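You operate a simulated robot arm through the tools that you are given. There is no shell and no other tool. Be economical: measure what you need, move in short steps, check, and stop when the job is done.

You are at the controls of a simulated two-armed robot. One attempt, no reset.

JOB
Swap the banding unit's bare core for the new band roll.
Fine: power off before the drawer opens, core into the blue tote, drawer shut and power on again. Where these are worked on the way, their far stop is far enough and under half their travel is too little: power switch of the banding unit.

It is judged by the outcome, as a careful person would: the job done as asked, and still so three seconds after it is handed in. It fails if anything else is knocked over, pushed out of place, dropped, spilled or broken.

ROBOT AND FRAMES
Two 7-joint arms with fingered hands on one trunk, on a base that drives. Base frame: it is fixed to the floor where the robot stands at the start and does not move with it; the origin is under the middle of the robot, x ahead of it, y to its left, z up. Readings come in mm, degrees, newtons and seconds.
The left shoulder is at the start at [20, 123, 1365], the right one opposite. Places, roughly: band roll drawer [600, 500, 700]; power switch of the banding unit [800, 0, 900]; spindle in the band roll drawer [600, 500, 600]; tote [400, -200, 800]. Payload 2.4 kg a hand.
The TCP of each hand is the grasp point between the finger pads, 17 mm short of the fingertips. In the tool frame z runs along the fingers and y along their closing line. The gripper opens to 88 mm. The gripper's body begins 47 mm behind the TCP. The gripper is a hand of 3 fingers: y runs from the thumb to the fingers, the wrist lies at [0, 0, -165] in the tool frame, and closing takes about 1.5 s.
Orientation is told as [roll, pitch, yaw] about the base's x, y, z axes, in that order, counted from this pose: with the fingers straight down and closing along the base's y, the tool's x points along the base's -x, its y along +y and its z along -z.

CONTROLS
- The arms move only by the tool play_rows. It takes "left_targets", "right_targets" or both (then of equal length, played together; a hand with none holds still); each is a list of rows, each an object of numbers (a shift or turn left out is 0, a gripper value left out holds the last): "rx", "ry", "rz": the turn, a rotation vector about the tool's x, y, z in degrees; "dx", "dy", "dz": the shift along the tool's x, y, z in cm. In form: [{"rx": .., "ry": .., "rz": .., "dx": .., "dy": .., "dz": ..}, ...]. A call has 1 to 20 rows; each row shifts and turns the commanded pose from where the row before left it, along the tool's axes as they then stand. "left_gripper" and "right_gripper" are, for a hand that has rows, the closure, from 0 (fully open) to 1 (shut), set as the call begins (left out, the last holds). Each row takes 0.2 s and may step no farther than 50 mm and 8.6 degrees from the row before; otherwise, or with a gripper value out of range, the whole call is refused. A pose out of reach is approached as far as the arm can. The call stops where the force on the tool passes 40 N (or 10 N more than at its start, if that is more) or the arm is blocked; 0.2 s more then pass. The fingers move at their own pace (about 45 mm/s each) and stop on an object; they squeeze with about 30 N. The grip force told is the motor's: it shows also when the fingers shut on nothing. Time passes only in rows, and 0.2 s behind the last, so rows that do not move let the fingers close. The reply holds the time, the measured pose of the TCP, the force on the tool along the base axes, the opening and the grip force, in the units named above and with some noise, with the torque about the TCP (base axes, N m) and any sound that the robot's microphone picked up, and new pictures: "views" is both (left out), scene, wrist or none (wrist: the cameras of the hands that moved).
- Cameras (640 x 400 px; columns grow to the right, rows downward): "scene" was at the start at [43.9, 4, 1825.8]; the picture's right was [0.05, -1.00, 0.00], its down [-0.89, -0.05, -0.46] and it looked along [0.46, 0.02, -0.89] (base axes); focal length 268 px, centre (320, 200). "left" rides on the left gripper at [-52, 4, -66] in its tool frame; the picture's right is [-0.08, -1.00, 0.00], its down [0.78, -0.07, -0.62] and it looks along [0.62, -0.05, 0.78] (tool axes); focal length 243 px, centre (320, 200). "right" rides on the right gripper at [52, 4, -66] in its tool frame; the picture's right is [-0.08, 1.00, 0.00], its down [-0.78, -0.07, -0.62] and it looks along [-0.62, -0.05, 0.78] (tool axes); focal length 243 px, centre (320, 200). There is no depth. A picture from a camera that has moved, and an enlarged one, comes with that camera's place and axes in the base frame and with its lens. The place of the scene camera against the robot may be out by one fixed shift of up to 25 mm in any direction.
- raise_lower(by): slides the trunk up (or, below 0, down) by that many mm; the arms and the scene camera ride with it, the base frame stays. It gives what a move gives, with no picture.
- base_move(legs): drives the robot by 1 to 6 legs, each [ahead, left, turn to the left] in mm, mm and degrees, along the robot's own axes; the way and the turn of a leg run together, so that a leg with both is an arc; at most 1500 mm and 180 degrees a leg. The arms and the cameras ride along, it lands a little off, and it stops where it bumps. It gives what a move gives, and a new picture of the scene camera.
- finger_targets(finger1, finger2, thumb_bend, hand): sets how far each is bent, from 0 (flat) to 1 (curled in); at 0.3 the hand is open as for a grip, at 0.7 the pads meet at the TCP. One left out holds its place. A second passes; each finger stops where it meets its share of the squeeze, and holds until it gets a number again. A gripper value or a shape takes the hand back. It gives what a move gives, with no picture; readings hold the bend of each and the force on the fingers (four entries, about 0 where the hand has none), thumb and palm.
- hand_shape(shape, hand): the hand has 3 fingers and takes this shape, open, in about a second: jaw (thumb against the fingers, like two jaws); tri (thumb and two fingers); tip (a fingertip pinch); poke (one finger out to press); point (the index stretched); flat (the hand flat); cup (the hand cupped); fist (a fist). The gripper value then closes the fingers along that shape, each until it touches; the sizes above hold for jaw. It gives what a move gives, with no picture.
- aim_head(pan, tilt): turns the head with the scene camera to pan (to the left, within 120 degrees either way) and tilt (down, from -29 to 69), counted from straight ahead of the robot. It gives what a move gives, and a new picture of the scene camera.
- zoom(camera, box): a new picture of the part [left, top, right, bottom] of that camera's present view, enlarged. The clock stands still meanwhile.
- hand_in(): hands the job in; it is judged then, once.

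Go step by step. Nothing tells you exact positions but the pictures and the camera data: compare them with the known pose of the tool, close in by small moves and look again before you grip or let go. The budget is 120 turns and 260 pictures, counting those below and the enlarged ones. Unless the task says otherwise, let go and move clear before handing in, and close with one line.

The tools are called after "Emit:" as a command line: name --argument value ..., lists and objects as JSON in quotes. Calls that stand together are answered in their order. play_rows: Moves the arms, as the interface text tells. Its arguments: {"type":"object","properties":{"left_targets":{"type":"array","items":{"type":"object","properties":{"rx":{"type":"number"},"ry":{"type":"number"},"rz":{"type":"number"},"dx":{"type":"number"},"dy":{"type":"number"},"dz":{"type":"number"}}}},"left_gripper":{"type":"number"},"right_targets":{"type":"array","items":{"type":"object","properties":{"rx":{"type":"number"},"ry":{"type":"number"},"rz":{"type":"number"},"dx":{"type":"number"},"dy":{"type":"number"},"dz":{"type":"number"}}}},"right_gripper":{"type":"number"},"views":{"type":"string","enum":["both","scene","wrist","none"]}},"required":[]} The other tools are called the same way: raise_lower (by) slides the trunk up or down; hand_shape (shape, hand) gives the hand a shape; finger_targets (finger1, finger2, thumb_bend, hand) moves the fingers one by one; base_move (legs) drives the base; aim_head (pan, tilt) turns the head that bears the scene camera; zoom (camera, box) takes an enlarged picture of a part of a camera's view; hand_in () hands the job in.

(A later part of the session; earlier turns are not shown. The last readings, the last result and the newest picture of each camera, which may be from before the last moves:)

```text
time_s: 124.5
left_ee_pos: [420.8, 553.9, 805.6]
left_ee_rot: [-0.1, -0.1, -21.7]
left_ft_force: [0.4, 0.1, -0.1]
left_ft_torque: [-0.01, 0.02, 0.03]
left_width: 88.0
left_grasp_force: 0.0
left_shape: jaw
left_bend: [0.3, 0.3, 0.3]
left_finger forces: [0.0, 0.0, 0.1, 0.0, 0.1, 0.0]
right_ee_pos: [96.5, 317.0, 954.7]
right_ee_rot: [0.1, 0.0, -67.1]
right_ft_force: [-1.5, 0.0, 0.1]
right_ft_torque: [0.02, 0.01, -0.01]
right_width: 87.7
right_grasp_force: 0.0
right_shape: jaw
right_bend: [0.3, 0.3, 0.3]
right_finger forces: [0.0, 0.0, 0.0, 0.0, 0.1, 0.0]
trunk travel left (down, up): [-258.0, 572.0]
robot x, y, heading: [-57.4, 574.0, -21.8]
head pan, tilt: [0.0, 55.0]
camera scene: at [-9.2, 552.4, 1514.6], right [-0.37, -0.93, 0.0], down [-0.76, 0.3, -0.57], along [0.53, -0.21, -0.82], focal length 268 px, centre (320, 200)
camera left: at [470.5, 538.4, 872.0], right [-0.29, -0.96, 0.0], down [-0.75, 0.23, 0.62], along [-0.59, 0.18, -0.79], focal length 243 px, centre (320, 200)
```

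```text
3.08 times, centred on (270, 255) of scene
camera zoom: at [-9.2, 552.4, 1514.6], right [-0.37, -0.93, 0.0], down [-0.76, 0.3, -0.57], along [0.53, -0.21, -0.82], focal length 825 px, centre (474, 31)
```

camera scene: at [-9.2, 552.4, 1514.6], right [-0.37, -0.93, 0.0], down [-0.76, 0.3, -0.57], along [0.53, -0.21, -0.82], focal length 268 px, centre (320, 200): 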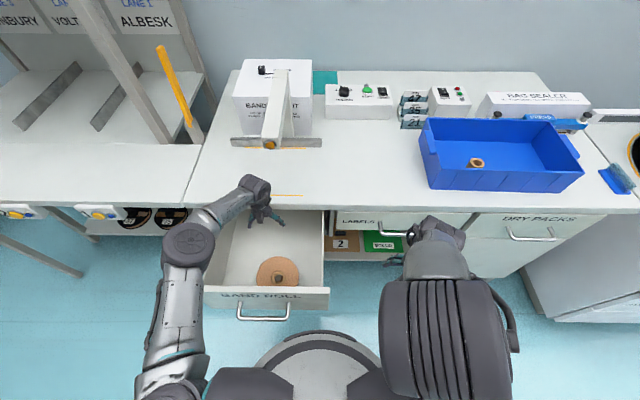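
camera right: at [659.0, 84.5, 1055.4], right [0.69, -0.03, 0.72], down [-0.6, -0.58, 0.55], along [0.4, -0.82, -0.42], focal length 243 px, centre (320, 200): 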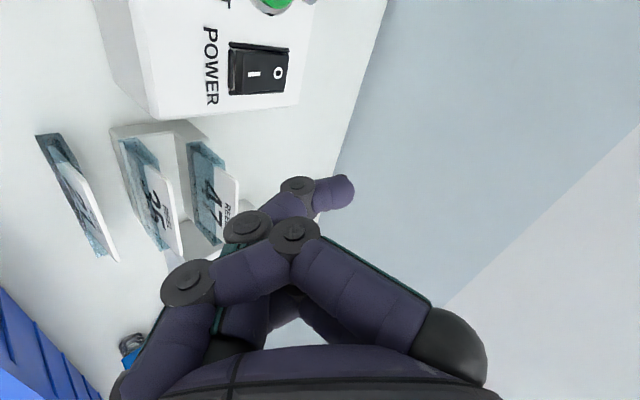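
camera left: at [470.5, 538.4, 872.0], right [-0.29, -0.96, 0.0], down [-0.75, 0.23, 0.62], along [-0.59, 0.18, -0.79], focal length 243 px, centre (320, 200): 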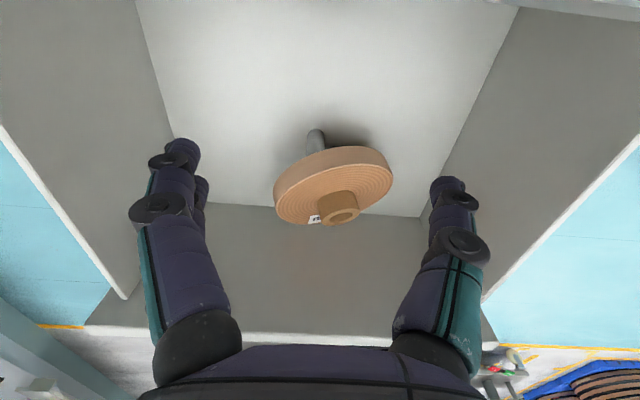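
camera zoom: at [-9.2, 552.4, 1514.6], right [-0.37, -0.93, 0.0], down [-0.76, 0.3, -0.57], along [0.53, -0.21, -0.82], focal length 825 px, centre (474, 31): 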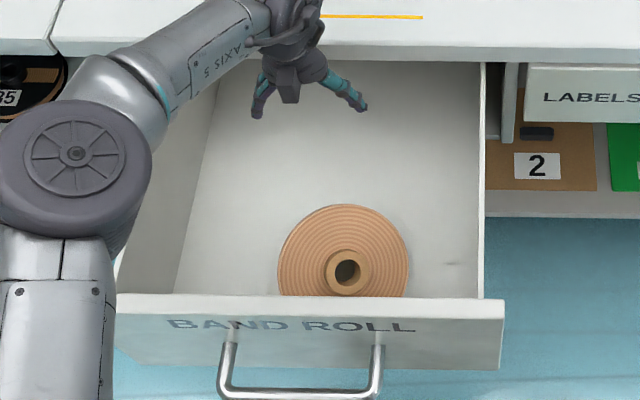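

The roll leans on the spindle, tilted about 25° towards me, with its hub top near n=69, l=640, z=681. I'll bring the open hand above it, tilt to match, and check before re-gripping.

Emit:
play_rows --left_targets '[{"dx": 3.7, "dy": -1, "dz": 1}, {"dx": 3.7, "dy": -1, "dz": 1}, {"dx": 3.7, "dy": -1, "dz": 1}, {"rx": -7.5, "ry": -3}, {"rx": -7.5, "ry": -3}, {}]' --views "wrist"

Emit:
zoom --camera "scene" --box '[180, 190, 360, 320]'

```text
time_s: 125.8
left_ee_pos: [306.9, 565.3, 774.7]
left_ee_rot: [15.1, -6.4, -22.4]
left_ft_force: [-0.1, -0.2, 0.0]
left_ft_torque: [-0.04, -0.01, 0.0]
left_width: 87.7
left_grasp_force: 0.1
left_shape: jaw
left_bend: [0.3, 0.3, 0.3]
left_finger forces: [0.1, 0.0, 0.1, 0.1, 0.1, 0.0]
right_ee_pos: [96.6, 317.1, 955.5]
right_ee_rot: [-0.1, 0.1, -67.0]
right_ft_force: [0.3, 0.1, -0.7]
right_ft_torque: [-0.01, 0.0, 0.01]
right_width: 87.8
right_grasp_force: 0.1
right_shape: jaw
right_bend: [0.3, 0.3, 0.3]
right_finger forces: [0.0, 0.1, 0.0, 0.1, 0.0, 0.1]
trunk travel left (down, up): [-258.0, 572.0]
robot x, y, heading: [-57.0, 572.9, -21.5]
head pan, tilt: [0.0, 55.0]
camera left: at [342.8, 537.1, 845.0], right [-0.26, -0.93, -0.25], down [-0.86, 0.11, 0.49], along [-0.43, 0.34, -0.83], focal length 243 px, centre (320, 200)
```

left: 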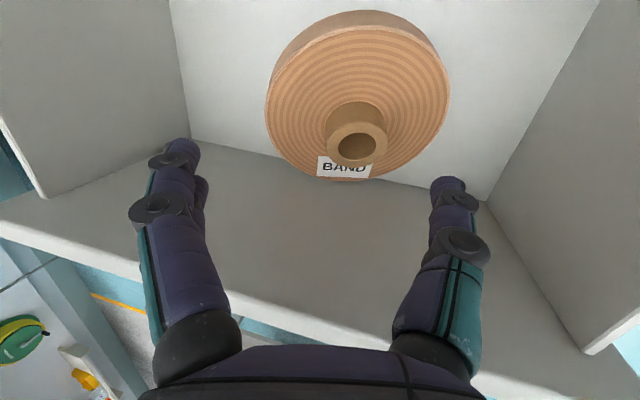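

```text
3.08 times, centred on (270, 255) of scene
camera zoom: at [-9.2, 552.4, 1514.6], right [-0.37, -0.93, 0.0], down [-0.76, 0.3, -0.57], along [0.53, -0.21, -0.82], focal length 825 px, centre (474, 31)
```

zoom: 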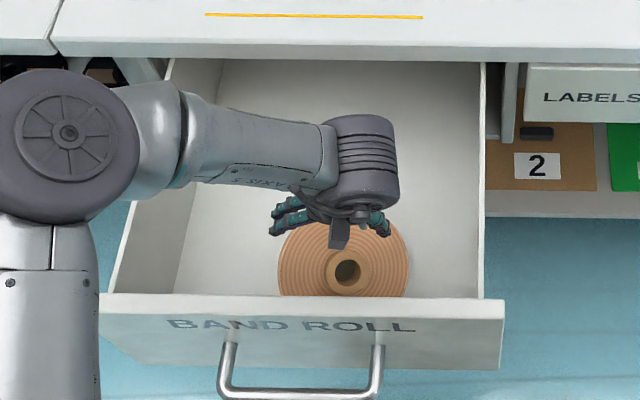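

From close up, the hub axis nearly matches my tilt; the hub is 15 mm back and 25 mm to the right in tool terms. Correcting and closing in.

Emit:
play_rows --left_targets '[{"dx": 0.75, "dy": -1.25, "dz": 1.5}, {"dx": 0.75, "dy": -1.25, "dz": 1.5}, {"dz": 1.5}]' --views "wrist"

```text
time_s: 126.7
left_ee_pos: [291.7, 558.7, 722.8]
left_ee_rot: [14.9, -6.2, -22.5]
left_ft_force: [0.2, 0.2, -0.4]
left_ft_torque: [-0.03, -0.02, 0.05]
left_width: 87.8
left_grasp_force: 0.1
left_shape: jaw
left_bend: [0.3, 0.3, 0.3]
left_finger forces: [0.0, 0.0, 0.0, 0.0, 0.0, 0.1]
right_ee_pos: [96.0, 316.8, 955.8]
right_ee_rot: [0.0, -0.1, -67.0]
right_ft_force: [0.1, 0.0, 0.1]
right_ft_torque: [0.0, -0.01, 0.02]
right_width: 88.1
right_grasp_force: 0.0
right_shape: jaw
right_bend: [0.3, 0.3, 0.3]
right_finger forces: [0.0, 0.0, 0.0, 0.0, 0.0, 0.0]
trunk travel left (down, up): [-258.0, 572.0]
robot x, y, heading: [-56.9, 566.5, -21.6]
head pan, tilt: [0.0, 55.0]
camera left: at [329.3, 528.4, 793.1], right [-0.26, -0.93, -0.25], down [-0.86, 0.11, 0.5], along [-0.44, 0.34, -0.83], focal length 243 px, centre (320, 200)
```

left: 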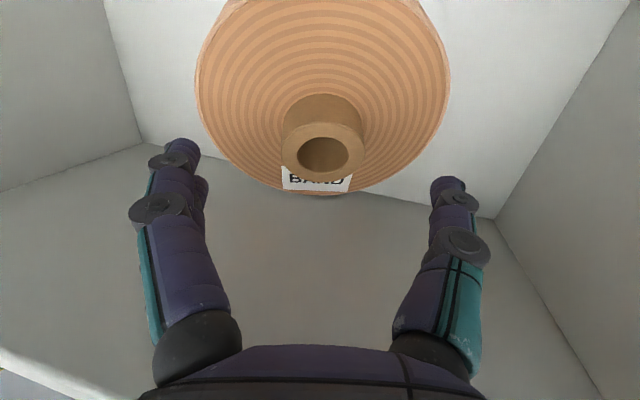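

Centred. Going in 42 mm and closing on the hub.

Emit:
play_rows --left_targets '[{"dx": 0.2, "dy": -0.2, "dz": 1.5}, {"dz": 1.5}, {"dz": 1.2}]' --views "wrist"

```text
time_s: 127.5
left_ee_pos: [296.7, 563.9, 681.4]
left_ee_rot: [14.8, -6.2, -22.4]
left_ft_force: [0.4, 0.7, 0.5]
left_ft_torque: [-0.01, 0.03, 0.01]
left_width: 88.0
left_grasp_force: 0.0
left_shape: jaw
left_bend: [0.3, 0.3, 0.3]
left_finger forces: [0.0, 0.0, 0.0, 0.0, 0.0, 0.0]
right_ee_pos: [96.3, 317.3, 955.1]
right_ee_rot: [0.0, 0.0, -67.0]
right_ft_force: [-0.4, 0.4, 0.4]
right_ft_torque: [0.01, 0.01, 0.0]
right_width: 88.3
right_grasp_force: 0.1
right_shape: jaw
right_bend: [0.3, 0.3, 0.3]
right_finger forces: [0.1, 0.0, 0.1, 0.0, 0.0, 0.0]
trunk travel left (down, up): [-258.0, 572.0]
robot x, y, heading: [-59.9, 571.0, -21.6]
head pan, tilt: [0.0, 55.0]
camera left: at [334.7, 535.5, 751.8], right [-0.26, -0.93, -0.25], down [-0.86, 0.11, 0.5], along [-0.43, 0.34, -0.83], focal length 243 px, centre (320, 200)
```

left: 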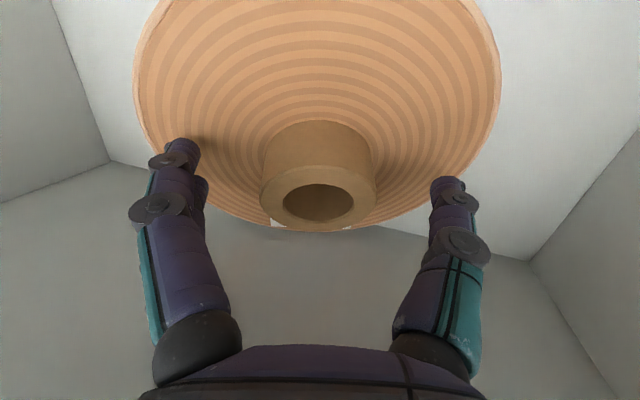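

Emit:
play_rows --left_targets '[{"dz": 0.3}]' --views "none"

Emit:
play_rows --left_targets '[{}, {}, {}, {}, {}, {}, {}]' --left_gripper 1 --views "wrist"

```text
time_s: 127.8
left_ee_pos: [298.4, 565.2, 679.4]
left_ee_rot: [15.0, -6.2, -22.4]
left_ft_force: [-0.2, -0.5, 0.5]
left_ft_torque: [0.02, 0.02, -0.01]
left_width: 88.0
left_grasp_force: 0.0
left_shape: jaw
left_bend: [0.3, 0.3, 0.3]
left_finger forces: [0.0, 0.0, 0.1, 0.1, 0.1, 0.0]
right_ee_pos: [97.1, 315.8, 955.6]
right_ee_rot: [0.1, 0.0, -67.1]
right_ft_force: [-0.4, -0.6, 0.0]
right_ft_torque: [0.01, -0.01, 0.01]
right_width: 87.8
right_grasp_force: 0.1
right_shape: jaw
right_bend: [0.3, 0.3, 0.3]
right_finger forces: [0.1, 0.0, 0.0, 0.0, 0.1, 0.0]
trunk travel left (down, up): [-258.0, 572.0]
robot x, y, heading: [-58.2, 566.9, -21.7]
head pan, tilt: [0.0, 55.0]
```

```text
time_s: 129.4
left_ee_pos: [298.4, 564.6, 678.8]
left_ee_rot: [14.9, -6.2, -22.4]
left_ft_force: [0.1, -0.3, 0.0]
left_ft_torque: [-0.03, 0.0, -0.01]
left_width: 34.9
left_grasp_force: 30.4
left_shape: jaw
left_bend: [0.74, 0.73, 0.7]
left_finger forces: [13.2, 14.3, 0.1, 0.0, 27.0, 0.1]
right_ee_pos: [96.4, 317.3, 955.9]
right_ee_rot: [0.0, 0.0, -67.0]
right_ft_force: [0.3, 0.1, -0.6]
right_ft_torque: [0.02, 0.02, 0.0]
right_width: 87.8
right_grasp_force: 0.0
right_shape: jaw
right_bend: [0.3, 0.3, 0.3]
right_finger forces: [0.0, 0.0, 0.1, 0.0, 0.1, 0.0]
trunk travel left (down, up): [-258.0, 572.0]
robot x, y, heading: [-53.4, 568.7, -21.7]
head pan, tilt: [0.0, 55.0]
camera left: at [335.8, 536.3, 749.3], right [-0.26, -0.93, -0.25], down [-0.86, 0.11, 0.5], along [-0.43, 0.34, -0.83], focal length 243 px, centre (320, 200)
```

left: 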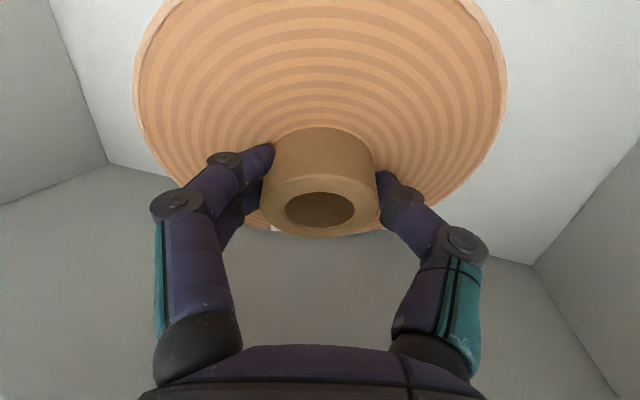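

A better grip this time (34.9 mm). Lifting gently straight up.

Emit:
play_rows --left_targets '[{"dx": -0.1, "dy": 0.26, "dz": -0.96}, {"dx": -0.2, "dy": 0.52, "dz": -1.92}, {"dx": -0.3, "dy": 0.78, "dz": -2.88}, {"dx": -0.2, "dy": 0.52, "dz": -1.92}]' --views "both"

```text
time_s: 130.4
left_ee_pos: [299.4, 566.0, 758.6]
left_ee_rot: [14.8, -6.3, -22.4]
left_ft_force: [-0.1, -0.2, -1.4]
left_ft_torque: [-0.03, 0.0, 0.02]
left_width: 34.6
left_grasp_force: 30.0
left_shape: jaw
left_bend: [0.74, 0.73, 0.7]
left_finger forces: [13.2, 14.4, 0.1, 0.0, 27.3, 0.0]
right_ee_pos: [96.5, 318.2, 955.0]
right_ee_rot: [0.0, 0.0, -66.9]
right_ft_force: [0.4, 0.1, 0.1]
right_ft_torque: [0.0, 0.01, -0.02]
right_width: 87.7
right_grasp_force: 0.1
right_shape: jaw
right_bend: [0.3, 0.3, 0.3]
right_finger forces: [0.0, 0.1, 0.0, 0.1, 0.1, 0.0]
trunk travel left (down, up): [-258.0, 572.0]
robot x, y, heading: [-54.0, 570.4, -21.6]
head pan, tilt: [0.0, 55.0]
camera scene: at [-9.1, 552.3, 1514.6], right [-0.37, -0.93, 0.0], down [-0.76, 0.3, -0.57], along [0.53, -0.21, -0.82], focal length 268 px, centre (320, 200)
camera left: at [336.1, 537.0, 829.2], right [-0.26, -0.93, -0.25], down [-0.86, 0.11, 0.5], along [-0.43, 0.34, -0.83], focal length 243 px, centre (320, 200)
```

scene: 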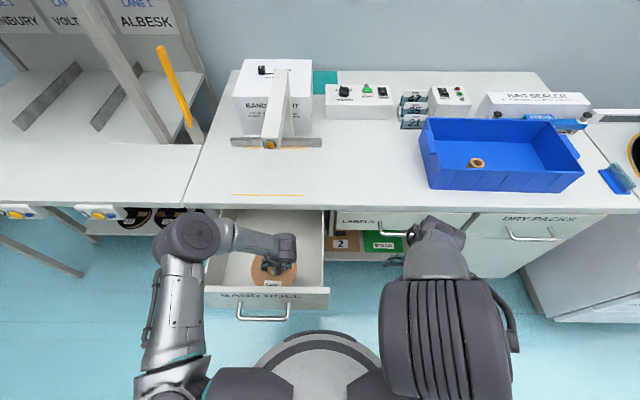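
left: 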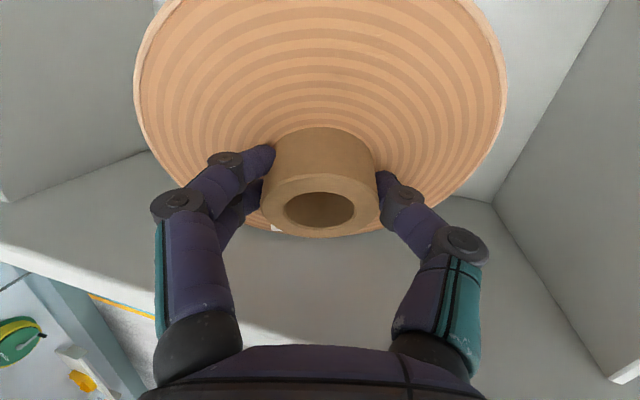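

Held firmly; the roll sits tilted about 16° in the grip, besides the hand's own tilt. I'll raise it a bit and rotate the hand so the roll is level.

Emit:
play_rows --left_targets '[{"dx": -0.3, "dy": 0.78, "dz": -2.88}, {"dx": -0.15, "dy": 0.4, "dz": -1.44}, {"rx": 5, "ry": 2}, {"rx": 5, "ry": 2}, {"rx": 5, "ry": 2}, {"ry": 5.3}, {"ry": 5.3}, {"ry": 5.4}, {}]' --views "both"

Emit:
zoom --camera "scene" --box '[180, 190, 360, 320]'

```text
time_s: 132.4
left_ee_pos: [298.0, 566.5, 804.4]
left_ee_rot: [-0.1, 15.9, -21.7]
left_ft_force: [1.9, -1.7, -1.9]
left_ft_torque: [-0.03, -0.1, -0.03]
left_width: 34.8
left_grasp_force: 29.9
left_shape: jaw
left_bend: [0.74, 0.73, 0.7]
left_finger forces: [16.2, 14.3, 0.0, 0.0, 28.7, 0.0]
right_ee_pos: [95.9, 316.9, 956.7]
right_ee_rot: [-0.1, -0.1, -67.0]
right_ft_force: [0.4, -0.2, -0.2]
right_ft_torque: [0.01, 0.0, 0.04]
right_width: 88.0
right_grasp_force: 0.2
right_shape: jaw
right_bend: [0.3, 0.3, 0.3]
right_finger forces: [0.0, 0.1, 0.0, 0.0, 0.1, 0.1]
trunk travel left (down, up): [-258.0, 572.0]
robot x, y, heading: [-59.1, 572.6, -21.5]
head pan, tilt: [0.0, 55.0]
camera scene: at [-8.8, 552.2, 1514.6], right [-0.37, -0.93, 0.0], down [-0.76, 0.3, -0.57], along [0.53, -0.21, -0.82], focal length 268 px, centre (320, 200)
camera left: at [363.4, 544.8, 853.4], right [-0.29, -0.96, -0.02], down [-0.56, 0.15, 0.81], along [-0.77, 0.25, -0.58], focal length 243 px, centre (320, 200)
```

scene: 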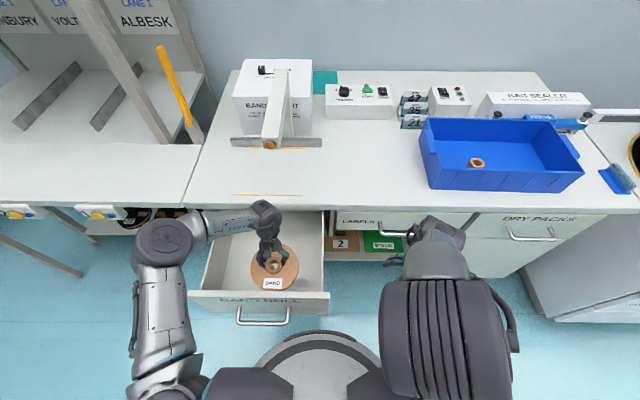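
left: 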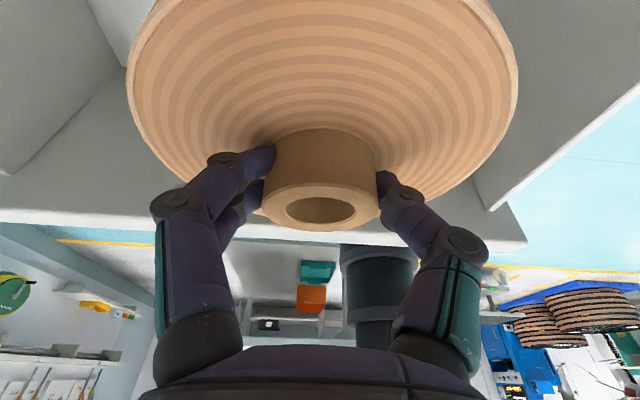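

```text
3.08 times, centred on (270, 255) of scene
camera zoom: at [-8.8, 552.2, 1514.6], right [-0.37, -0.93, 0.0], down [-0.76, 0.3, -0.57], along [0.53, -0.21, -0.82], focal length 825 px, centre (474, 31)
```

zoom: 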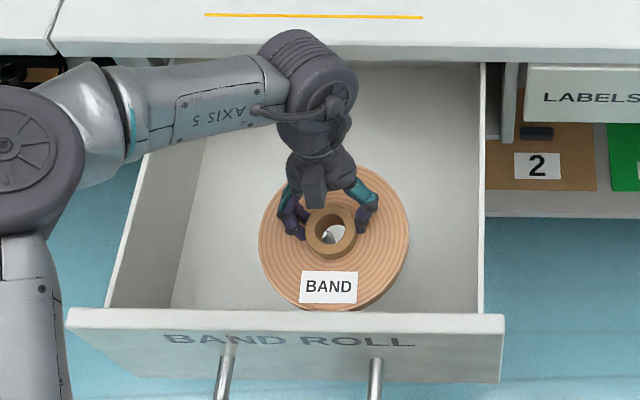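

The roll looks level and, usefully, I can see through its hole from the head camera. Zooming to measure the spindle through it.

Emit:
zoom --camera "scene" --box '[258, 248, 306, 278]'

```text
13.33 times, centred on (282, 263) of scene
camera zoom: at [-8.8, 552.2, 1514.6], right [-0.37, -0.93, 0.0], down [-0.76, 0.3, -0.57], along [0.53, -0.21, -0.82], focal length 3576 px, centre (827, -640)
```

zoom: 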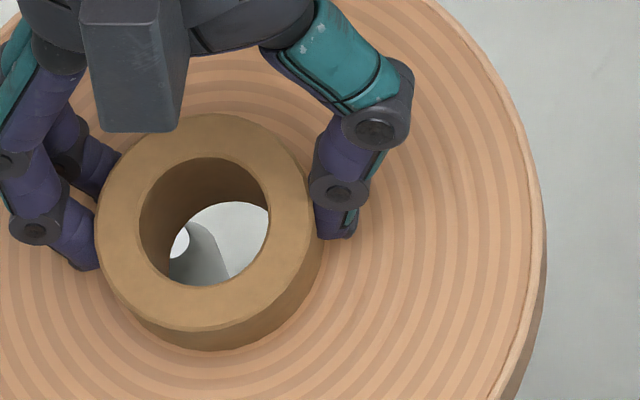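

Through the hole I can see the spindle tip. From this and the earlier wrist views the tip is at n≈119.8, l≈670, z≈662. Moving the roll above it.

Emit:
play_rows --left_targets '[{"dx": -1.7, "dy": 1.12, "dz": -0.49}, {"dx": -1.7, "dy": 1.11, "dz": -0.49}, {"dx": -1.69, "dy": 1.11, "dz": -0.48}, {}]' --views "wrist"

Emit:
zoom --camera "scene" --box '[240, 220, 304, 260]'

```text
time_s: 133.4
left_ee_pos: [360.2, 577.7, 803.1]
left_ee_rot: [-0.1, 15.8, -21.7]
left_ft_force: [0.5, -0.4, -2.4]
left_ft_torque: [0.03, -0.02, -0.04]
left_width: 34.6
left_grasp_force: 30.2
left_shape: jaw
left_bend: [0.74, 0.73, 0.7]
left_finger forces: [14.3, 14.9, 0.0, 0.0, 28.1, 0.0]
right_ee_pos: [96.9, 317.7, 954.6]
right_ee_rot: [0.0, 0.1, -67.0]
right_ft_force: [0.0, -0.1, -0.3]
right_ft_torque: [0.01, 0.0, -0.03]
right_width: 87.9
right_grasp_force: 0.0
right_shape: jaw
right_bend: [0.3, 0.3, 0.3]
right_finger forces: [0.0, 0.0, 0.0, 0.0, 0.1, 0.0]
trunk travel left (down, up): [-258.0, 572.0]
robot x, y, heading: [-54.9, 573.1, -21.5]
head pan, tilt: [0.0, 55.0]
camera left: at [425.2, 556.9, 853.4], right [-0.29, -0.96, -0.02], down [-0.57, 0.15, 0.81], along [-0.77, 0.25, -0.59], focal length 243 px, centre (320, 200)
```

left: 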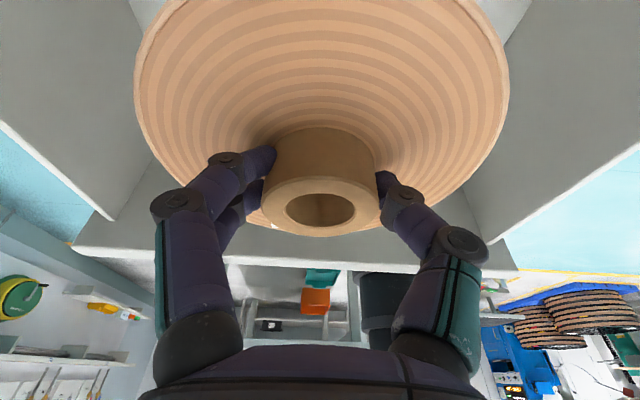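

```text
10.00 times, centred on (272, 240) of scene
camera zoom: at [-9.1, 552.4, 1514.6], right [-0.37, -0.93, 0.0], down [-0.76, 0.3, -0.57], along [0.53, -0.21, -0.82], focal length 2682 px, centre (800, -200)
```

zoom: 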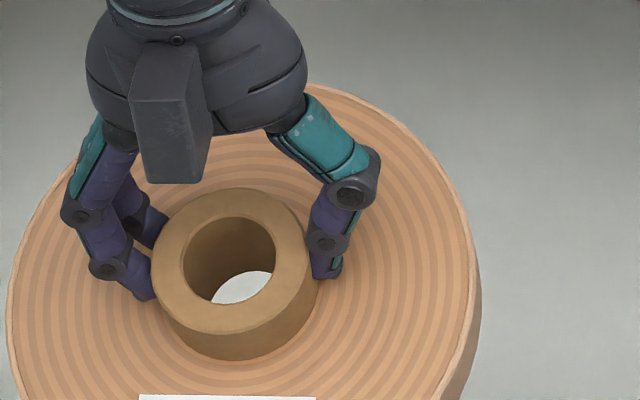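

Nearly over the spindle. Descending to about 10 mm above the tip, then checking through the hole again.

Emit:
play_rows --left_targets '[{"ry": 3}, {"dx": -0.93, "dz": 2.72}, {"dx": -0.93, "dz": 2.72}, {"dx": -0.93, "dz": 2.72}, {}]' --views "wrist"

Emit:
zoom --camera "scene" --box '[244, 230, 308, 270]'

```text
time_s: 134.7
left_ee_pos: [359.8, 579.2, 717.7]
left_ee_rot: [-0.2, 18.7, -21.7]
left_ft_force: [-0.3, -0.4, -1.1]
left_ft_torque: [-0.01, 0.01, 0.0]
left_width: 34.5
left_grasp_force: 29.9
left_shape: jaw
left_bend: [0.74, 0.73, 0.7]
left_finger forces: [14.3, 14.9, 0.0, 0.1, 27.8, 0.0]
right_ee_pos: [97.2, 317.7, 955.3]
right_ee_rot: [-0.1, -0.1, -67.0]
right_ft_force: [0.3, 0.4, -0.2]
right_ft_torque: [0.0, 0.0, -0.01]
right_width: 87.8
right_grasp_force: 0.0
right_shape: jaw
right_bend: [0.3, 0.3, 0.3]
right_finger forces: [0.1, 0.0, 0.1, 0.0, 0.1, 0.0]
trunk travel left (down, up): [-258.0, 572.0]
robot x, y, heading: [-58.4, 570.7, -21.5]
head pan, tilt: [0.0, 55.0]
camera left: at [427.4, 557.0, 763.5], right [-0.29, -0.96, -0.02], down [-0.53, 0.14, 0.84], along [-0.8, 0.26, -0.54], focal length 243 px, centre (320, 200)
```

left: 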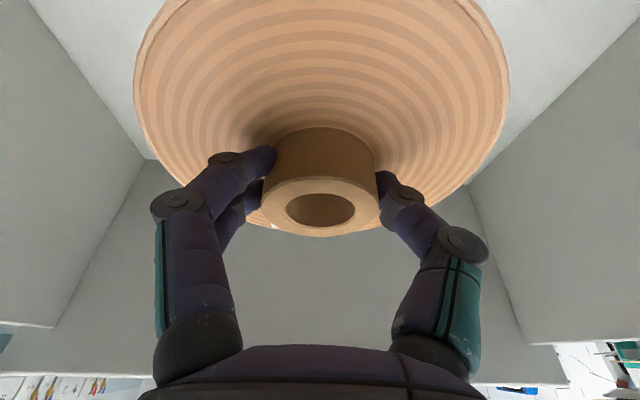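

```text
10.00 times, centred on (276, 250) of scene
camera zoom: at [-9.0, 552.4, 1514.6], right [-0.37, -0.93, 0.0], down [-0.76, 0.3, -0.57], along [0.53, -0.21, -0.82], focal length 2682 px, centre (760, -300)
```

zoom: 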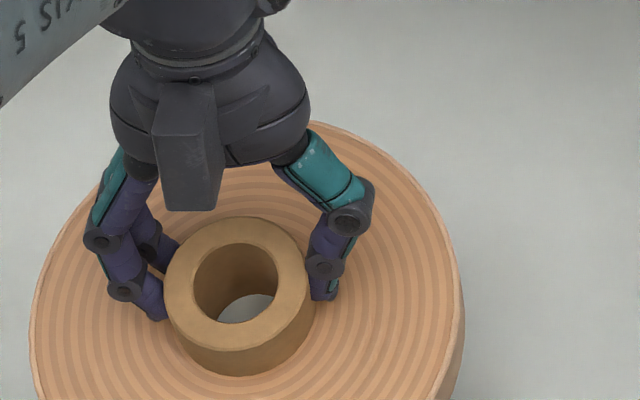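

The hub's bottom seems to lean 3–4 mm toward the back-left. I'll trim the tilt and position, then creep down, watching the force.

Emit:
play_rows --left_targets '[{"rx": 3, "ry": 2, "dy": -0.15}, {"dx": -0.18, "dz": 0.467}, {"dx": -0.18, "dz": 0.467}, {"dx": -0.18, "dz": 0.467}, {"dx": -0.18, "dz": 0.467}, {}]' --views "wrist"

Emit:
zoom --camera "scene" --box '[244, 235, 308, 275]'

```text
time_s: 136.1
left_ee_pos: [355.7, 576.2, 698.4]
left_ee_rot: [-3.2, 20.9, -21.7]
left_ft_force: [-0.1, -0.3, -1.7]
left_ft_torque: [-0.03, 0.01, -0.02]
left_width: 34.5
left_grasp_force: 30.0
left_shape: jaw
left_bend: [0.74, 0.73, 0.7]
left_finger forces: [14.3, 14.9, 0.0, 0.1, 27.6, 0.0]
right_ee_pos: [96.5, 317.6, 954.4]
right_ee_rot: [0.0, 0.0, -67.0]
right_ft_force: [0.7, -0.3, 0.0]
right_ft_torque: [0.01, 0.01, -0.03]
right_width: 88.1
right_grasp_force: 0.1
right_shape: jaw
right_bend: [0.3, 0.3, 0.3]
right_finger forces: [0.0, 0.0, 0.0, 0.1, 0.0, 0.1]
trunk travel left (down, up): [-258.0, 572.0]
robot x, y, heading: [-58.1, 573.1, -21.4]
head pan, tilt: [0.0, 55.0]
camera left: at [425.8, 556.7, 741.6], right [-0.28, -0.96, 0.02], down [-0.48, 0.16, 0.86], along [-0.83, 0.23, -0.51], focal length 243 px, centre (320, 200)
```

left: 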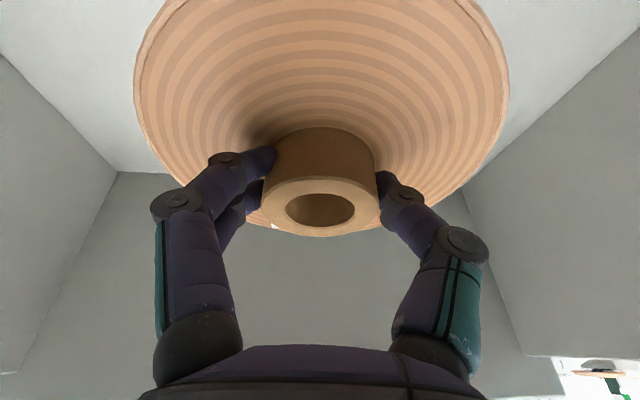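

```text
10.00 times, centred on (276, 255) of scene
camera zoom: at [-9.0, 552.3, 1514.6], right [-0.37, -0.93, 0.0], down [-0.76, 0.3, -0.57], along [0.53, -0.21, -0.82], focal length 2682 px, centre (760, -350)
```

zoom: 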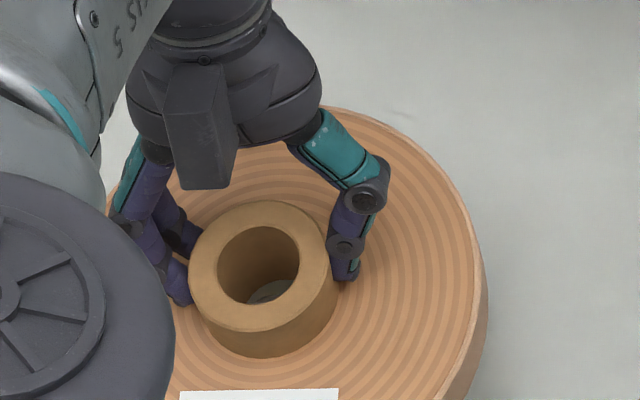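

Emit:
zoom --camera "scene" --box '[262, 254, 278, 268]'

```text
16.00 times, centred on (270, 261) of scene
camera zoom: at [-9.0, 552.3, 1514.6], right [-0.37, -0.93, 0.0], down [-0.76, 0.3, -0.57], along [0.53, -0.21, -0.82], focal length 4291 px, centre (1120, -776)
```

zoom: 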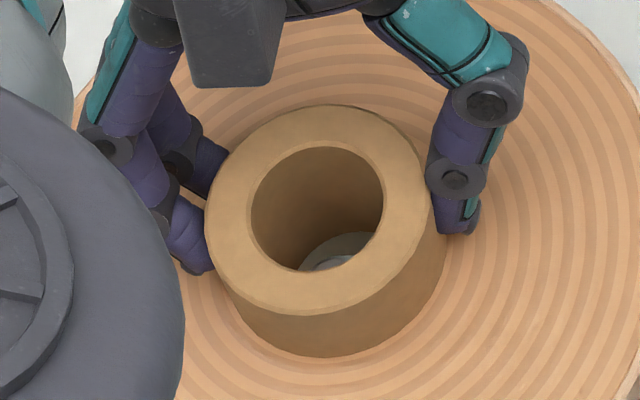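

The tip shows inside the hole, and the hub needs about 4.5 mm forward and 4 mm left. Correcting, then going down.

Emit:
play_rows --left_targets '[{"dx": -0.42, "dy": 0.4, "dz": -0.16}, {}, {"dx": -0.18, "dz": 0.467}, {"dx": -0.18, "dz": 0.467}, {}]' --views "none"

Emit:
zoom --camera "scene" --box '[260, 252, 284, 270]'

```text
time_s: 137.2
left_ee_pos: [351.5, 577.9, 691.1]
left_ee_rot: [-3.0, 20.7, -21.6]
left_ft_force: [2.7, 3.3, 4.3]
left_ft_torque: [0.17, -0.14, 0.0]
left_width: 34.5
left_grasp_force: 29.8
left_shape: jaw
left_bend: [0.74, 0.73, 0.7]
left_finger forces: [17.9, 16.0, 0.0, 0.0, 27.1, 0.0]
left hand out of reach, approached as far as the arm can: row 1, 4
right_ee_pos: [96.2, 317.8, 955.6]
right_ee_rot: [0.1, 0.1, -66.9]
right_ft_force: [0.2, -0.2, -0.2]
right_ft_torque: [0.02, 0.0, 0.0]
right_width: 87.7
right_grasp_force: 0.1
right_shape: jaw
right_bend: [0.3, 0.3, 0.3]
right_finger forces: [0.0, 0.0, 0.1, 0.1, 0.0, 0.0]
trunk travel left (down, up): [-258.0, 572.0]
robot x, y, heading: [-57.6, 572.5, -21.5]
head pan, tilt: [0.0, 55.0]
```

```text
16.00 times, centred on (272, 261) of scene
camera zoom: at [-9.2, 552.6, 1514.7], right [-0.37, -0.93, 0.0], down [-0.76, 0.3, -0.57], along [0.53, -0.21, -0.82], focal length 4291 px, centre (1088, -776)
```

zoom: 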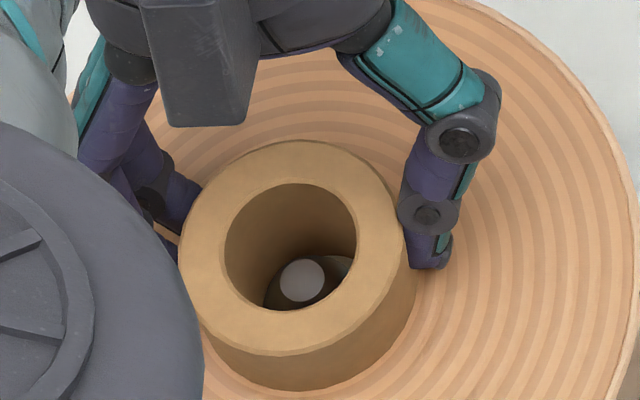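

The tilted hand hit its reach limit and pulled the wrong way. I'll lift off 25 mm, move the base 45 mm forward to gain reach, and realign.

Emit:
play_rows --left_targets '[{"dx": 0.45, "dz": -1.17}, {"dx": 0.45, "dz": -1.17}, {}]' --views "none"

Emit:
base_move --legs '[[45, 0, 0]]'

Emit:
zoom --camera "scene" --box '[244, 240, 308, 280]'

```text
time_s: 138.1
left_ee_pos: [358.1, 574.2, 711.9]
left_ee_rot: [-3.1, 20.9, -21.7]
left_ft_force: [0.0, -0.7, -2.6]
left_ft_torque: [0.03, -0.01, -0.01]
left_width: 34.8
left_grasp_force: 29.6
left_shape: jaw
left_bend: [0.74, 0.73, 0.7]
left_finger forces: [14.0, 15.2, 0.1, 0.0, 27.7, 0.0]
left hand out of reach, approached as far as the arm can: row 1, 2
right_ee_pos: [97.1, 317.6, 955.5]
right_ee_rot: [0.1, 0.0, -67.0]
right_ft_force: [-0.1, 0.2, 0.5]
right_ft_torque: [0.01, -0.04, -0.01]
right_width: 87.8
right_grasp_force: 0.2
right_shape: jaw
right_bend: [0.3, 0.3, 0.3]
right_finger forces: [0.0, 0.0, 0.1, 0.0, 0.0, 0.0]
trunk travel left (down, up): [-258.0, 572.0]
robot x, y, heading: [-58.2, 569.0, -21.5]
head pan, tilt: [0.0, 55.0]
```

```text
time_s: 138.9
left_ee_pos: [400.9, 557.7, 712.2]
left_ee_rot: [-3.2, 20.8, -21.8]
left_ft_force: [0.0, 0.2, -1.9]
left_ft_torque: [-0.02, -0.03, -0.03]
left_width: 34.6
left_grasp_force: 29.6
left_shape: jaw
left_bend: [0.74, 0.73, 0.7]
left_finger forces: [14.1, 15.3, 0.1, 0.0, 27.7, 0.1]
right_ee_pos: [139.2, 299.6, 955.1]
right_ee_rot: [-0.1, 0.0, -67.1]
right_ft_force: [0.3, 0.2, 0.2]
right_ft_torque: [0.02, -0.01, 0.01]
right_width: 88.0
right_grasp_force: 0.2
right_shape: jaw
right_bend: [0.3, 0.3, 0.3]
right_finger forces: [0.0, 0.0, 0.0, 0.0, 0.0, 0.1]
trunk travel left (down, up): [-258.0, 572.0]
robot x, y, heading: [-15.9, 551.2, -21.7]
head pan, tilt: [0.0, 55.0]
camera scene: at [33.5, 535.4, 1514.6], right [-0.37, -0.93, 0.0], down [-0.76, 0.3, -0.57], along [0.53, -0.21, -0.82], focal length 268 px, centre (320, 200)
```

scene: 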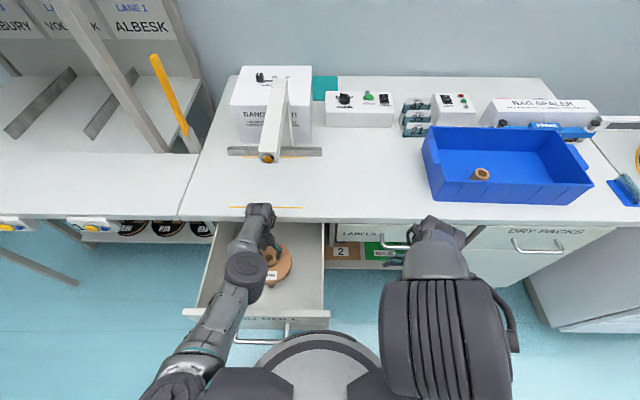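

```text
10.00 times, centred on (276, 260) of scene
camera zoom: at [33.5, 535.4, 1514.6], right [-0.37, -0.93, 0.0], down [-0.76, 0.3, -0.57], along [0.53, -0.21, -0.82], focal length 2682 px, centre (760, -400)
```

zoom: 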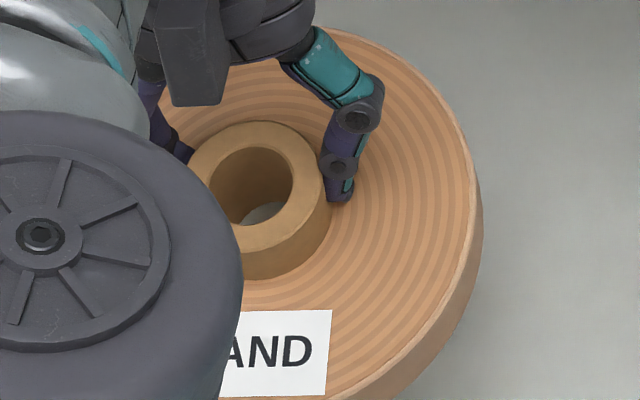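

Bringing the hub back over the spindle with the arm now well within reach.

Emit:
play_rows --left_targets '[{"dx": 1.12, "dy": 0.09, "dz": 0.43}, {"dx": 1.12, "dy": 0.09, "dz": 0.43}, {"dx": 1.12, "dy": 0.09, "dz": 0.43}, {"dx": 1.12, "dy": 0.08, "dz": 0.43}, {}]' --views "wrist"

Emit:
zoom --camera "scene" --box '[250, 252, 298, 282]'

```text
time_s: 140.2
left_ee_pos: [393.9, 561.9, 694.1]
left_ee_rot: [-3.2, 21.0, -21.8]
left_ft_force: [1.4, -2.2, 3.0]
left_ft_torque: [0.03, 0.12, 0.06]
left_width: 34.5
left_grasp_force: 30.4
left_shape: jaw
left_bend: [0.74, 0.73, 0.7]
left_finger forces: [13.5, 16.8, 0.1, 0.1, 29.3, 0.0]
left hand out of reach, approached as far as the arm can: row 1, 2, 3, 4
right_ee_pos: [137.9, 300.5, 954.7]
right_ee_rot: [0.0, 0.0, -67.1]
right_ft_force: [0.2, -0.3, 0.1]
right_ft_torque: [-0.01, 0.02, 0.01]
right_width: 88.1
right_grasp_force: 0.1
right_shape: jaw
right_bend: [0.3, 0.3, 0.3]
right_finger forces: [0.0, 0.0, 0.0, 0.0, 0.0, 0.0]
trunk travel left (down, up): [-258.0, 572.0]
robot x, y, heading: [-13.3, 556.2, -21.8]
head pan, tilt: [0.0, 55.0]
camera left: at [464.5, 542.6, 737.4], right [-0.28, -0.96, 0.02], down [-0.48, 0.16, 0.86], along [-0.83, 0.23, -0.51], focal length 243 px, centre (320, 200)
```

left: 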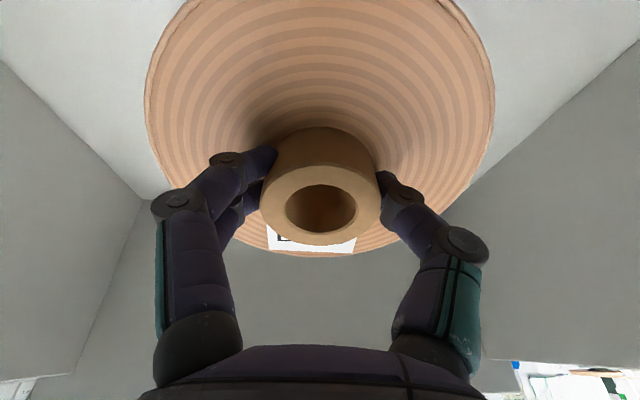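

```text
13.33 times, centred on (274, 267) of scene
camera zoom: at [33.0, 535.4, 1514.6], right [-0.37, -0.93, 0.0], down [-0.76, 0.3, -0.57], along [0.53, -0.21, -0.82], focal length 3576 px, centre (933, -693)
```

zoom: 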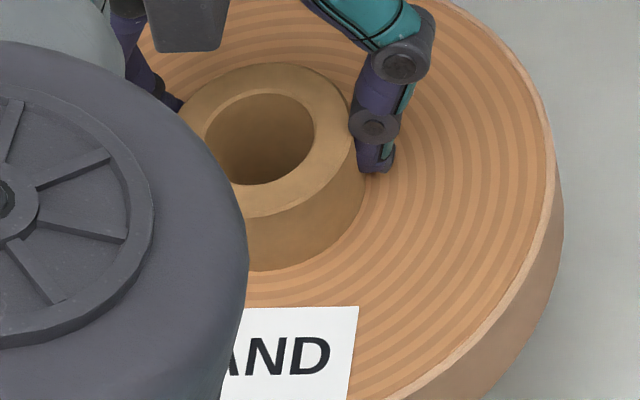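

The tilted pose is out of reach here and the tip tipped the roll almost square with the hand — fine: I'll lift, bring the hand back to nearly vertical and realign.

Emit:
play_rows --left_targets '[{"dx": 1.1, "dz": -2.8}, {"dx": 1.1, "dz": -2.8}, {"ry": -5.5, "rx": -1}, {"ry": -5.5, "rx": -1}, {"ry": -5.5, "rx": -1}, {}]' --views "both"

```text
time_s: 140.7
left_ee_pos: [405.1, 558.7, 728.8]
left_ee_rot: [-3.2, 22.4, -21.8]
left_ft_force: [2.2, 1.7, -14.2]
left_ft_torque: [0.21, 1.04, 0.07]
left_width: 34.7
left_grasp_force: 30.0
left_shape: jaw
left_bend: [0.74, 0.73, 0.7]
left_finger forces: [14.6, 16.3, 0.0, 0.0, 29.2, 0.0]
left hand out of reach, approached as far as the arm can: row 1, 2
right_ee_pos: [139.8, 300.7, 954.2]
right_ee_rot: [0.0, 0.0, -67.1]
right_ft_force: [-0.5, -0.3, -0.3]
right_ft_torque: [0.0, -0.02, -0.05]
right_width: 87.8
right_grasp_force: 0.0
right_shape: jaw
right_bend: [0.3, 0.3, 0.3]
right_finger forces: [0.0, 0.1, 0.0, 0.0, 0.0, 0.1]
trunk travel left (down, up): [-258.0, 572.0]
robot x, y, heading: [-13.3, 555.6, -21.9]
head pan, tilt: [0.0, 55.0]
stopped in row 2 (left hand): the force on the tool passed its limit (the readings are from after the stop); the commanded pose is now the measured one
camera scene: at [34.3, 535.4, 1514.4], right [-0.37, -0.93, 0.0], down [-0.76, 0.3, -0.57], along [0.53, -0.21, -0.82], focal length 268 px, centre (320, 200)
camera left: at [476.2, 539.1, 769.9], right [-0.28, -0.96, 0.02], down [-0.46, 0.15, 0.87], along [-0.84, 0.23, -0.49], focal length 243 px, centre (320, 200)
```

scene: 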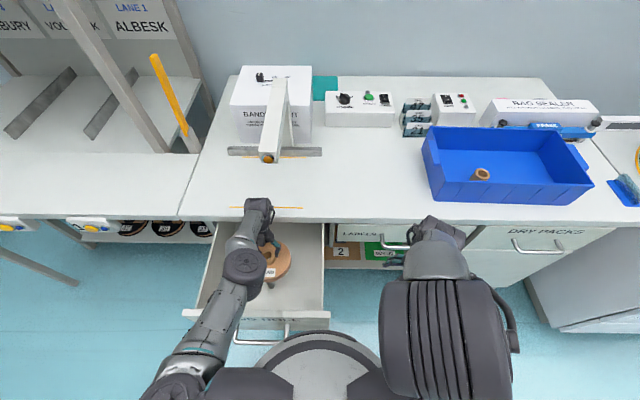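
left: 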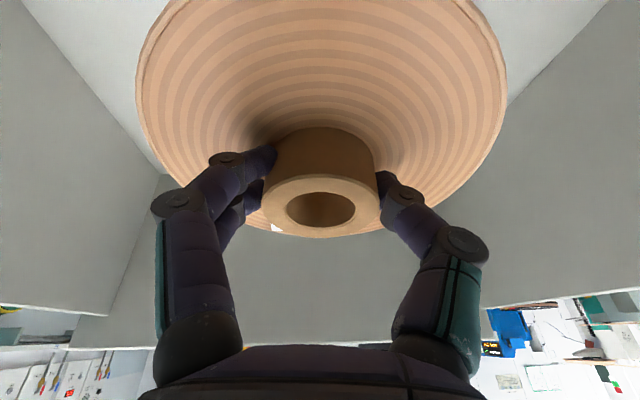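

The tilted hand is touching the underside of the bench edge. I'll ease down a few mm and back the base off 50 mm to free it.

Emit:
play_rows --left_targets '[{"dx": -0.2, "dz": 0.55}, {}]' --views "none"

Emit:
base_move --legs '[[-50, 0, 0]]'

Emit:
play_rows --left_targets '[{"dx": 0.9, "dz": -2.3}, {"dx": 0.9, "dz": -2.3}, {}]' --views "both"

```text
time_s: 141.3
left_ee_pos: [405.2, 558.2, 724.4]
left_ee_rot: [-3.2, 21.9, -21.8]
left_ft_force: [-0.8, 0.8, -2.2]
left_ft_torque: [0.0, -0.05, 0.0]
left_width: 34.7
left_grasp_force: 29.7
left_shape: jaw
left_bend: [0.74, 0.73, 0.7]
left_finger forces: [14.5, 16.3, 0.0, 0.0, 29.0, 0.0]
right_ee_pos: [138.8, 300.4, 955.9]
right_ee_rot: [-0.1, 0.1, -67.1]
right_ft_force: [-0.7, -0.6, 1.3]
right_ft_torque: [-0.01, 0.01, -0.05]
right_width: 87.8
right_grasp_force: 0.1
right_shape: jaw
right_bend: [0.3, 0.3, 0.3]
right_finger forces: [0.0, 0.0, 0.0, 0.1, 0.0, 0.0]
trunk travel left (down, up): [-258.0, 572.0]
robot x, y, heading: [-15.0, 556.3, -21.9]
head pan, tilt: [0.0, 55.0]
```

```text
time_s: 142.2
left_ee_pos: [357.7, 577.2, 724.1]
left_ee_rot: [-3.2, 22.0, -21.7]
left_ft_force: [0.0, 0.8, -1.6]
left_ft_torque: [0.03, 0.02, -0.02]
left_width: 34.7
left_grasp_force: 30.1
left_shape: jaw
left_bend: [0.74, 0.73, 0.7]
left_finger forces: [14.5, 16.2, 0.0, 0.0, 29.0, 0.1]
right_ee_pos: [91.9, 319.4, 955.5]
right_ee_rot: [0.1, 0.0, -66.8]
right_ft_force: [0.5, 1.3, -0.5]
right_ft_torque: [0.0, -0.02, 0.03]
right_width: 88.0
right_grasp_force: 0.1
right_shape: jaw
right_bend: [0.3, 0.3, 0.3]
right_finger forces: [0.0, 0.0, 0.0, 0.1, 0.0, 0.0]
trunk travel left (down, up): [-258.0, 572.0]
robot x, y, heading: [-60.5, 573.7, -21.6]
head pan, tilt: [0.0, 55.0]
camera scene: at [-14.9, 554.6, 1514.7], right [-0.37, -0.93, 0.0], down [-0.76, 0.3, -0.57], along [0.53, -0.21, -0.82], focal length 268 px, centre (320, 200)
```

scene: 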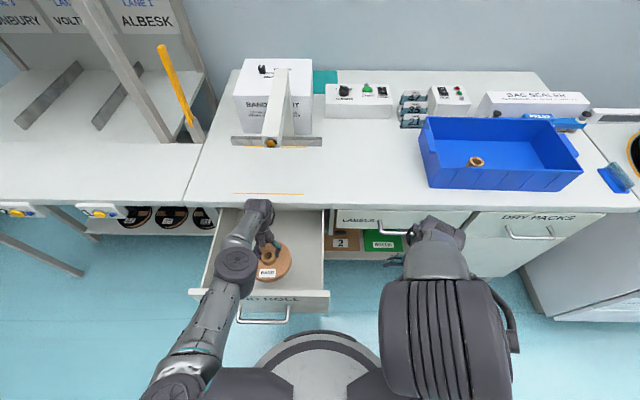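

```text
time_s: 143.0
left_ee_pos: [371.0, 574.9, 770.0]
left_ee_rot: [-3.3, 22.2, -21.7]
left_ft_force: [-0.1, 0.4, -2.1]
left_ft_torque: [0.0, 0.0, 0.02]
left_width: 34.5
left_grasp_force: 30.1
left_shape: jaw
left_bend: [0.74, 0.73, 0.7]
left_finger forces: [14.4, 16.3, 0.0, 0.0, 28.9, 0.0]
left hand out of reach, approached as far as the arm can: row 1, 2
right_ee_pos: [93.3, 319.9, 955.8]
right_ee_rot: [0.0, 0.0, -67.0]
right_ft_force: [-0.6, -0.8, 0.2]
right_ft_torque: [0.02, 0.0, -0.01]
right_width: 87.8
right_grasp_force: 0.1
right_shape: jaw
right_bend: [0.3, 0.3, 0.3]
right_finger forces: [0.1, 0.0, 0.0, 0.0, 0.0, 0.0]
trunk travel left (down, up): [-258.0, 572.0]
robot x, y, heading: [-62.1, 572.7, -21.6]
head pan, tilt: [0.0, 55.0]
camera scene: at [-13.8, 554.3, 1514.6], right [-0.37, -0.93, 0.0], down [-0.76, 0.3, -0.57], along [0.53, -0.21, -0.82], focal length 268 px, centre (320, 200)
camera left: at [442.6, 555.5, 813.0], right [-0.28, -0.96, 0.02], down [-0.46, 0.15, 0.87], along [-0.84, 0.23, -0.49], focal length 243 px, centre (320, 200)
```

scene: 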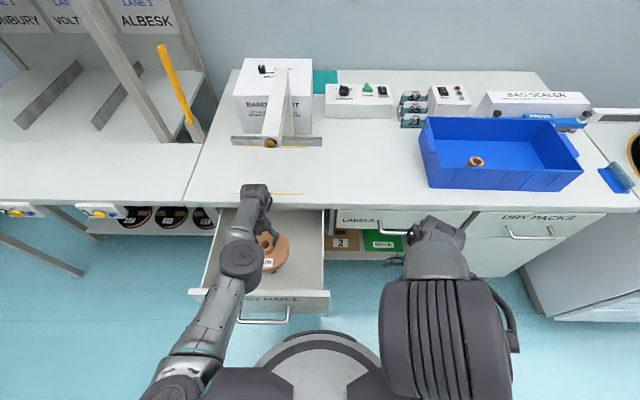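
left: 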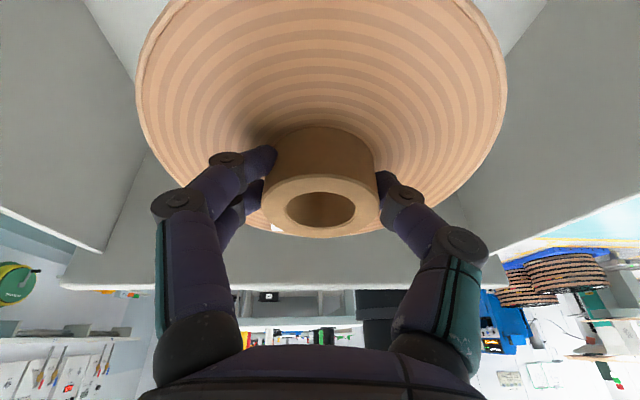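

Free again and the roll still sits securely. Looking through the hole once more to measure the offset to the spindle.

Emit:
zoom --camera "scene" --box '[244, 220, 308, 260]'

```text
10.00 times, centred on (276, 240) of scene
camera zoom: at [-13.8, 554.3, 1514.6], right [-0.37, -0.93, 0.0], down [-0.76, 0.3, -0.57], along [0.53, -0.21, -0.82], focal length 2682 px, centre (760, -200)
```

zoom: 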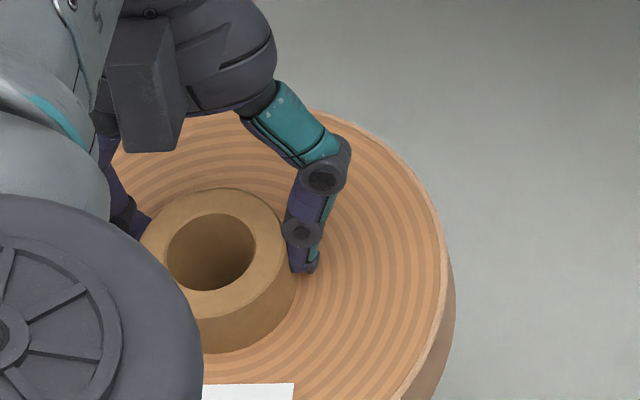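

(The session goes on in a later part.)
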